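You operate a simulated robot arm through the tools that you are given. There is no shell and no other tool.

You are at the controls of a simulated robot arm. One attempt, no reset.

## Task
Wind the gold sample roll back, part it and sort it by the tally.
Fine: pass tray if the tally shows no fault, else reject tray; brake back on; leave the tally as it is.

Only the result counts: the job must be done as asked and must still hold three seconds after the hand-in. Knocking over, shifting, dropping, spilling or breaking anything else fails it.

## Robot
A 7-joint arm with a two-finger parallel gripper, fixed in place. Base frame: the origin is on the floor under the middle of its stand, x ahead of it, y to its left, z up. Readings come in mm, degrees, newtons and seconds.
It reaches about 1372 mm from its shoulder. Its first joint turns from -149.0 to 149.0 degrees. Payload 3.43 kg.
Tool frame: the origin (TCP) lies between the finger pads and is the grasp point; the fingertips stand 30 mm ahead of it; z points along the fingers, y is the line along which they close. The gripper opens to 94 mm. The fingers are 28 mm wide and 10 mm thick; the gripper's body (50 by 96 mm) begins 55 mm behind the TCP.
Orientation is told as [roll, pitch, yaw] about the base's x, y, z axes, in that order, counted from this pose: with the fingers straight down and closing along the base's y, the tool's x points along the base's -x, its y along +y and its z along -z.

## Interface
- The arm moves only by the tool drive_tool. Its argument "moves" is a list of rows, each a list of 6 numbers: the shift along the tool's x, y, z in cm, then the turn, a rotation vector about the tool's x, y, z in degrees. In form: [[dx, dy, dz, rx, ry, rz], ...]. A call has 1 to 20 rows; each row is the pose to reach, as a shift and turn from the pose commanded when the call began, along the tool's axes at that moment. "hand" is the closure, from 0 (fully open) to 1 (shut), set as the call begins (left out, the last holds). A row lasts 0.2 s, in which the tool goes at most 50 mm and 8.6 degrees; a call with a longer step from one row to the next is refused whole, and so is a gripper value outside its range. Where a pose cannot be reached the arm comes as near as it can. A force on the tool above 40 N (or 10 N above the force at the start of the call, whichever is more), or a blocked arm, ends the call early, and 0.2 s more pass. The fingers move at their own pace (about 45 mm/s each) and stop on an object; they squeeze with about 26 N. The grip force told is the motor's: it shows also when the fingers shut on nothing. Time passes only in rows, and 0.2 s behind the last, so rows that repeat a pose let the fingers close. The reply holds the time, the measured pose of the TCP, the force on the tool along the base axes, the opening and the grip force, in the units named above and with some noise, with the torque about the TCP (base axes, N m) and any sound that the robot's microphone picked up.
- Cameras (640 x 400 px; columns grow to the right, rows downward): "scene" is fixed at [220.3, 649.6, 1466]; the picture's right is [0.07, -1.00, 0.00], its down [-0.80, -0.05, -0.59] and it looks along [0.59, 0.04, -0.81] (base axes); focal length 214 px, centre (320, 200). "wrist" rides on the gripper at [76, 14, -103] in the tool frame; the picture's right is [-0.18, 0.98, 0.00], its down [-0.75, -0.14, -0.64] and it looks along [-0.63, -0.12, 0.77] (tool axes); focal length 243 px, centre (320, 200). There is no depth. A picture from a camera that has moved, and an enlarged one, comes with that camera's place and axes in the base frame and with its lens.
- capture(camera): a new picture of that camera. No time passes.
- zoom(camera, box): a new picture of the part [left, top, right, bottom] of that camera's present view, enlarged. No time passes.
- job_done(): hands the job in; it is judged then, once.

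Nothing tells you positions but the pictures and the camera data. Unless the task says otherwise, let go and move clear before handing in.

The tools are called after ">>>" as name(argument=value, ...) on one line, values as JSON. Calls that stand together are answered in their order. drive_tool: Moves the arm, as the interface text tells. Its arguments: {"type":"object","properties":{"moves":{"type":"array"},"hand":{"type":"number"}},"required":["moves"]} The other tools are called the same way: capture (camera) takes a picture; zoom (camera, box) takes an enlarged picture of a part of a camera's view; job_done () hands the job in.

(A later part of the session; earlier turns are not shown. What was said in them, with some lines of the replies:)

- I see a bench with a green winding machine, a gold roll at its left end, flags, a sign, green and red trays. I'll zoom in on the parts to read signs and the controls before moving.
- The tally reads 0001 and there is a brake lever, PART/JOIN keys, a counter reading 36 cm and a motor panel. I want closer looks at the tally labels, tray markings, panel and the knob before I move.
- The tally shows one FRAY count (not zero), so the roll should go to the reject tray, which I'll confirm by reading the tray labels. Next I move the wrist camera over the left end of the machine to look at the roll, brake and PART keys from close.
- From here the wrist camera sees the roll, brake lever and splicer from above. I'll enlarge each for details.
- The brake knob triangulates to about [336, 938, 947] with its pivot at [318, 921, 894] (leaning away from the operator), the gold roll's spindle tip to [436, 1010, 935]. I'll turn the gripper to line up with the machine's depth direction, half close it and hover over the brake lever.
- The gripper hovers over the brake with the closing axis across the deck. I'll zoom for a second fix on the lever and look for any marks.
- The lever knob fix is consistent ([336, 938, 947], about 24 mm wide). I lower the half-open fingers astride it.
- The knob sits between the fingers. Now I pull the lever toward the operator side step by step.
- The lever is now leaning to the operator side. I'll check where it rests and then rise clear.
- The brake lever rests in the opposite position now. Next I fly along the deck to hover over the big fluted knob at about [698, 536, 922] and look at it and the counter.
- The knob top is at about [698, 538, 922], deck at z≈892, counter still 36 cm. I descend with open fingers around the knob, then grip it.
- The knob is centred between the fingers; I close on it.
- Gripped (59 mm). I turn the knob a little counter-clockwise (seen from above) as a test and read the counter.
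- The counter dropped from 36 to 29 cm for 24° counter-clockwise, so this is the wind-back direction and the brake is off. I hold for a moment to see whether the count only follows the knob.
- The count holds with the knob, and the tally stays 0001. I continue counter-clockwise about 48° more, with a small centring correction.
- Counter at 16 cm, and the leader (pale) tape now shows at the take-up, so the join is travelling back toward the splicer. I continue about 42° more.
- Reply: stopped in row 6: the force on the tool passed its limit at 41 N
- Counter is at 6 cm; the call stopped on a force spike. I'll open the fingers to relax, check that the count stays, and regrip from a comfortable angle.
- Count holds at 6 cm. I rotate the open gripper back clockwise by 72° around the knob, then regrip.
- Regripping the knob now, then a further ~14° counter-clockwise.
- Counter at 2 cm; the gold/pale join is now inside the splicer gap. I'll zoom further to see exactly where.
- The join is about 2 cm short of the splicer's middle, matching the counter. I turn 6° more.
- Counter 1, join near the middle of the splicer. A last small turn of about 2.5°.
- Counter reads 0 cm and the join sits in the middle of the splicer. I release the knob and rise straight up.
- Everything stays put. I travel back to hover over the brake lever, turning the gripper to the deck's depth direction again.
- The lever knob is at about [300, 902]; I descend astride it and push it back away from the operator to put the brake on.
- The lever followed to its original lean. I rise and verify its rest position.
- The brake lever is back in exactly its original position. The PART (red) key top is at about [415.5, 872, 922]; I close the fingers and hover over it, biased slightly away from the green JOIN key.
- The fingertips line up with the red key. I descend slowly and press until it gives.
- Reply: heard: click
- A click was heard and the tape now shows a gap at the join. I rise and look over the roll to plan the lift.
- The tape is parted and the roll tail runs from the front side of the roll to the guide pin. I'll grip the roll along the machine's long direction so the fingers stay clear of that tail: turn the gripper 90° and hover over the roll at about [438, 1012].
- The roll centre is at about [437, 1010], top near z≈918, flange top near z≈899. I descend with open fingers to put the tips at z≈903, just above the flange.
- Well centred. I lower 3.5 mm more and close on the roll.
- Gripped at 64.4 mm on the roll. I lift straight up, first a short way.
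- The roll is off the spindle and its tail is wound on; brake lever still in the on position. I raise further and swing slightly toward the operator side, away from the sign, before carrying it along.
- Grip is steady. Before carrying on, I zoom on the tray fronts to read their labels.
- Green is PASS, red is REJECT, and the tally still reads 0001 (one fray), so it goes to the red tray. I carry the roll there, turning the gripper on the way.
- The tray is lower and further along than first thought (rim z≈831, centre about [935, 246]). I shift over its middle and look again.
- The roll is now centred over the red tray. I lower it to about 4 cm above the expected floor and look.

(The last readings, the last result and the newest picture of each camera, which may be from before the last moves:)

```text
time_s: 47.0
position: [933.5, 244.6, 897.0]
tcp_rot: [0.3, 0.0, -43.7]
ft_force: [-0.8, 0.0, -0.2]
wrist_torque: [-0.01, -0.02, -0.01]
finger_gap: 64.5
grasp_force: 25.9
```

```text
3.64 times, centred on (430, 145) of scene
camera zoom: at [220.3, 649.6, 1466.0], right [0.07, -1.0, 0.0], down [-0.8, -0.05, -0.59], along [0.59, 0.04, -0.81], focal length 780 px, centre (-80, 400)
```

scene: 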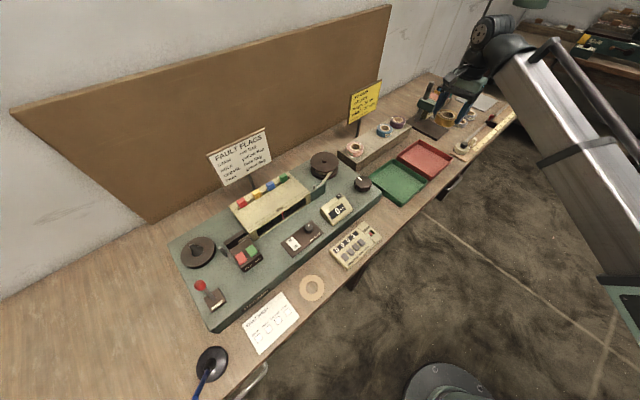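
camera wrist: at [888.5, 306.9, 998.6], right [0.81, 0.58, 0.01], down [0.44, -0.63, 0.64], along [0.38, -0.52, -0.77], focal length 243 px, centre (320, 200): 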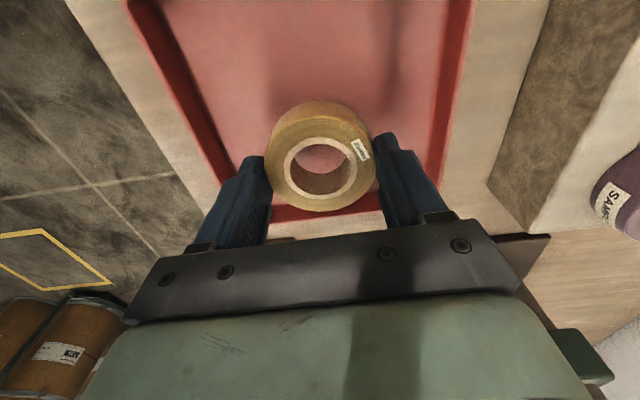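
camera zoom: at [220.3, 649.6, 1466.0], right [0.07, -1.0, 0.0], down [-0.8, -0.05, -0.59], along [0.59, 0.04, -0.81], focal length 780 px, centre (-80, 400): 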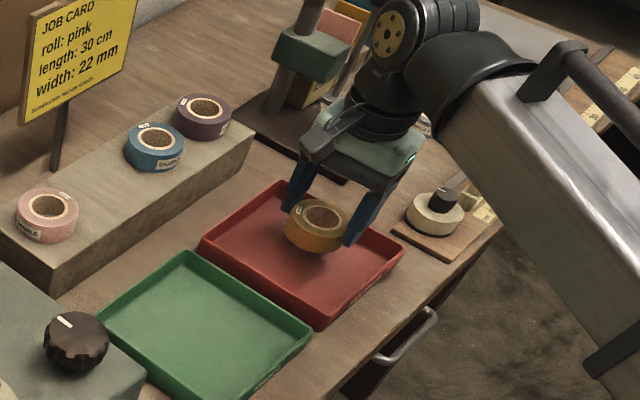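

Nicely inside the tray. I lower further in small steps toward the floor.

>>> drive_tool(moves=[[0, 0, 1.2, 0, 0, 0], [0, 0, 2.4, 0, 0, 0], [0, 0, 3.4, 0, 0, 0], [0, 0, 4.0, 0, 0, 0], [0, 0, 4.4, 0, 0, 0]], hand=1)

>>> capture(camera="wrist")

>>> zoom(camera="scene", box=[405, 130, 465, 180])

```text
time_s: 48.2
position: [934.5, 243.7, 855.5]
tcp_rot: [0.5, -0.1, -43.6]
ft_force: [0.8, 0.1, 33.7]
wrist_torque: [-0.18, 0.06, 0.05]
finger_gap: 65.0
grasp_force: 25.2
```

```text
taken
camera wrist: at [888.7, 307.2, 957.2], right [0.81, 0.58, 0.01], down [0.44, -0.63, 0.64], along [0.38, -0.52, -0.77], focal length 243 px, centre (320, 200)
```

wrist: 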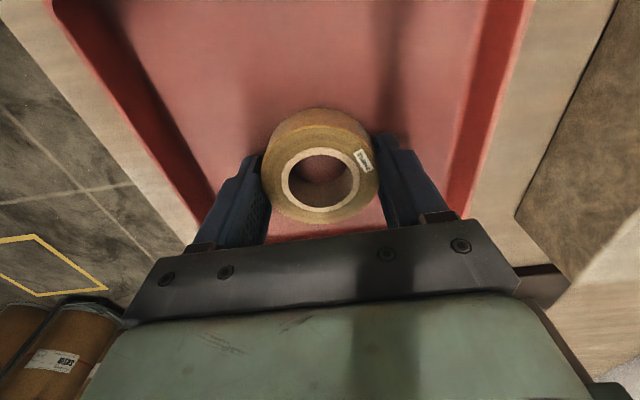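

```text
8.00 times, centred on (435, 155) of scene
camera zoom: at [220.3, 649.6, 1466.0], right [0.07, -1.0, 0.0], down [-0.8, -0.05, -0.59], along [0.59, 0.04, -0.81], focal length 1716 px, centre (-600, 560)
```

zoom: 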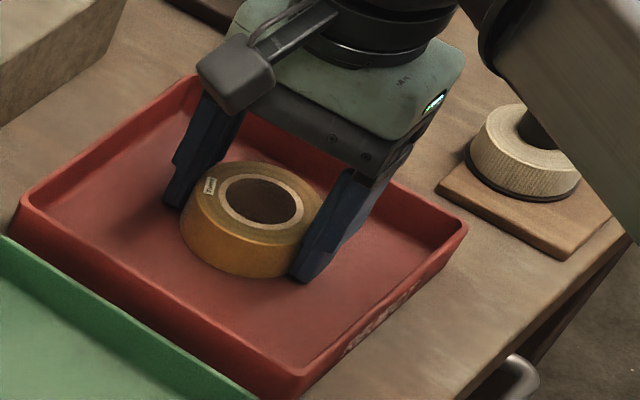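

The roll touches the tray floor (34 N up). I ease off the pressure by 3 mm, then open the fingers.

>>> drive_tool(moves=[[0, 0, -0.15, 0, 0, 0], [0, 0, -0.3, 0, 0, 0], [0, 0, -0.3, 0, 0, 0]], hand=1)

```text
time_s: 49.0
position: [933.9, 245.6, 855.6]
tcp_rot: [0.4, 0.2, -43.6]
ft_force: [2.3, -1.4, 2.4]
wrist_torque: [-0.01, -0.14, -0.01]
finger_gap: 64.7
grasp_force: 26.1
```

>>> drive_tool(moves=[[0, 0, 0, 0, 0, 0], [0, 0, 0, 0, 0, 0], [0, 0, 0, 0, 0, 0]], hand=0.15)

>>> zoom(camera="scene", box=[405, 130, 465, 180])

>>> capture(camera="wrist")

```text
time_s: 49.8
position: [933.7, 244.3, 856.9]
tcp_rot: [0.3, -0.1, -43.8]
ft_force: [0.1, 0.8, -0.6]
wrist_torque: [0.0, 0.0, 0.01]
finger_gap: 79.9
grasp_force: 0.0
```

```text
8.00 times, centred on (435, 155) of scene
camera zoom: at [220.3, 649.6, 1466.0], right [0.07, -1.0, 0.0], down [-0.8, -0.05, -0.59], along [0.59, 0.04, -0.81], focal length 1716 px, centre (-600, 560)
```

zoom: 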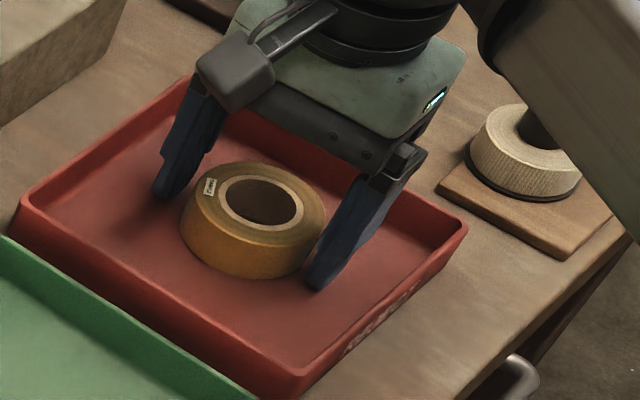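

```text
taken
camera wrist: at [888.9, 307.5, 958.3], right [0.81, 0.58, 0.01], down [0.44, -0.63, 0.64], along [0.38, -0.52, -0.77], focal length 243 px, centre (320, 200)
```

wrist: 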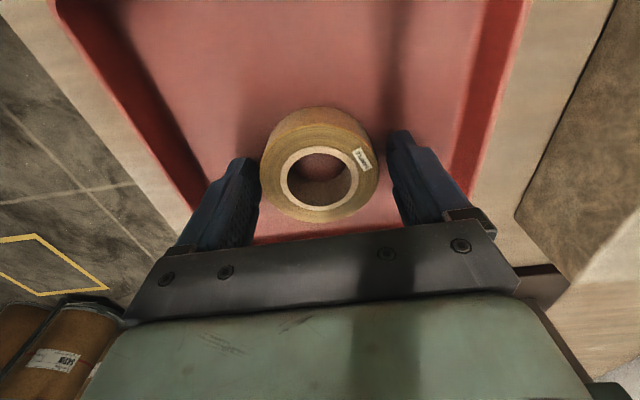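

The roll rests free in the red tray with clearance on both sides. I rise straight up and then check everything.

>>> drive_tool(moves=[[0, 0, -2, 0, 0, 0], [0, 0, -5, 0, 0, 0], [0, 0, -9, 0, 0, 0], [0, 0, -13.5, 0, 0, 0], [0, 0, -18, 0, 0, 0], [0, 0, -22.5, 0, 0, 0], [0, 0, -27, 0, 0, 0]], hand=0.15)

>>> capture(camera="scene")

>>> zoom(camera="scene", box=[160, 215, 290, 330])

>>> zoom(camera="scene", box=[315, 170, 400, 275])

>>> zoom(camera="scene", box=[370, 110, 490, 200])

```text
time_s: 51.4
position: [932.0, 243.0, 1128.5]
tcp_rot: [0.2, 0.0, -43.7]
ft_force: [0.6, 0.1, 0.0]
wrist_torque: [0.02, -0.01, 0.01]
finger_gap: 79.5
grasp_force: 0.1
```

```text
taken
```

scene: 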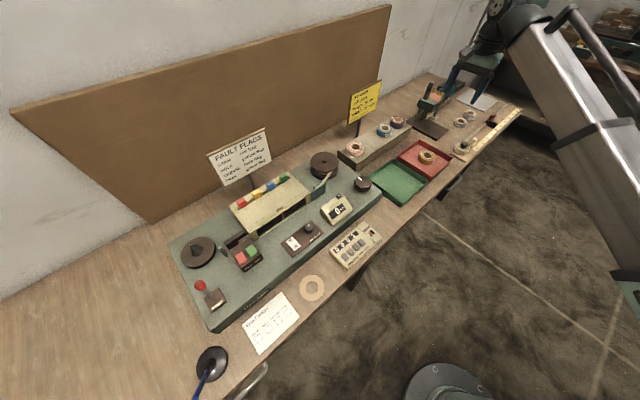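

```text
3.48 times, centred on (225, 272) of scene
camera zoom: at [220.3, 649.6, 1466.0], right [0.07, -1.0, 0.0], down [-0.8, -0.05, -0.59], along [0.59, 0.04, -0.81], focal length 746 px, centre (650, -52)
```

zoom: 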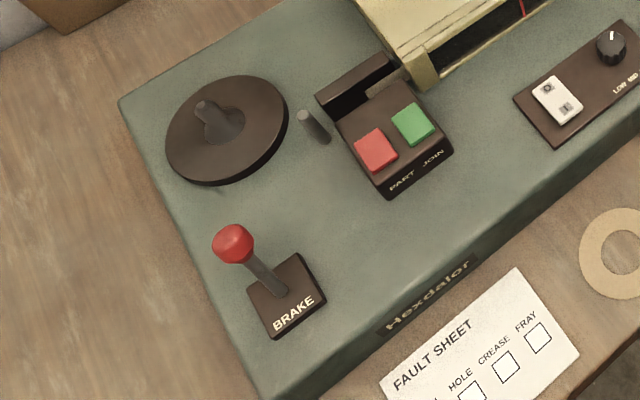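

```text
3.81 times, centred on (358, 222) of scene
camera zoom: at [220.3, 649.6, 1466.0], right [0.07, -1.0, 0.0], down [-0.8, -0.05, -0.59], along [0.59, 0.04, -0.81], focal length 817 px, centre (177, 114)
```

zoom: 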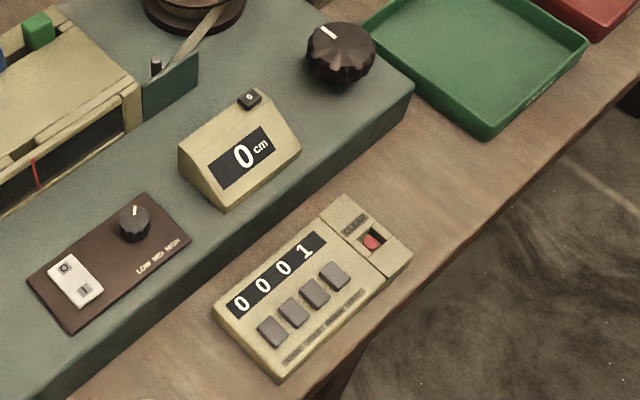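

```text
4.44 times, centred on (430, 155) of scene
camera zoom: at [220.3, 649.6, 1466.0], right [0.07, -1.0, 0.0], down [-0.8, -0.05, -0.59], along [0.59, 0.04, -0.81], focal length 953 px, centre (-169, 400)
```

zoom: 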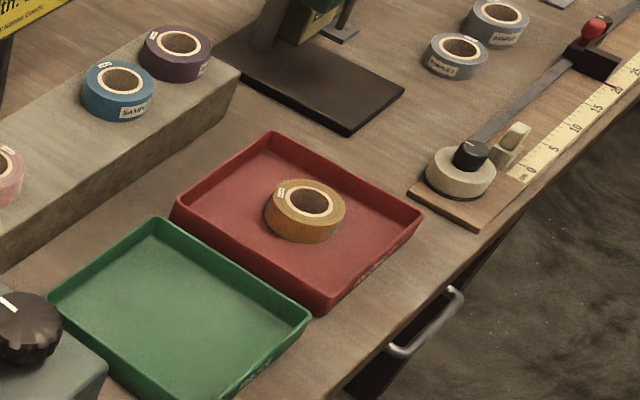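

The gold roll lies in the red REJECT tray, the counter reads 0, the tape is parted, the tally still shows 0001, and the brake lever is back in its starting (on) position. Nothing else has moved and the arm is clear, so I hand in.

>>> job_done()

```text
The job is handed in.
```

The gold sample roll is wound back, parted and lying in the red REJECT tray. The tally reads 0001, one fray fault, so it went to reject rather than pass.

- **Winding:** I moved the brake lever toward the operator, then turned the big knob counter-clockwise until the counter read 0 cm. The join between the gold tape and the leader then sat in the middle of the splicer.
- **Parting:** I pressed PART. It clicked, and a gap showed at the join.
- **Brake:** The lever is back in its starting position. It has no on/off marks. I took that position as on because of your wording and because the knob turned freely with the lever the other way. I did not test that the knob is blocked now.
- **Tally and surroundings:** The tally was not touched. In the last pictures nothing else on the bench looked moved, and the arm was clear before I handed in.
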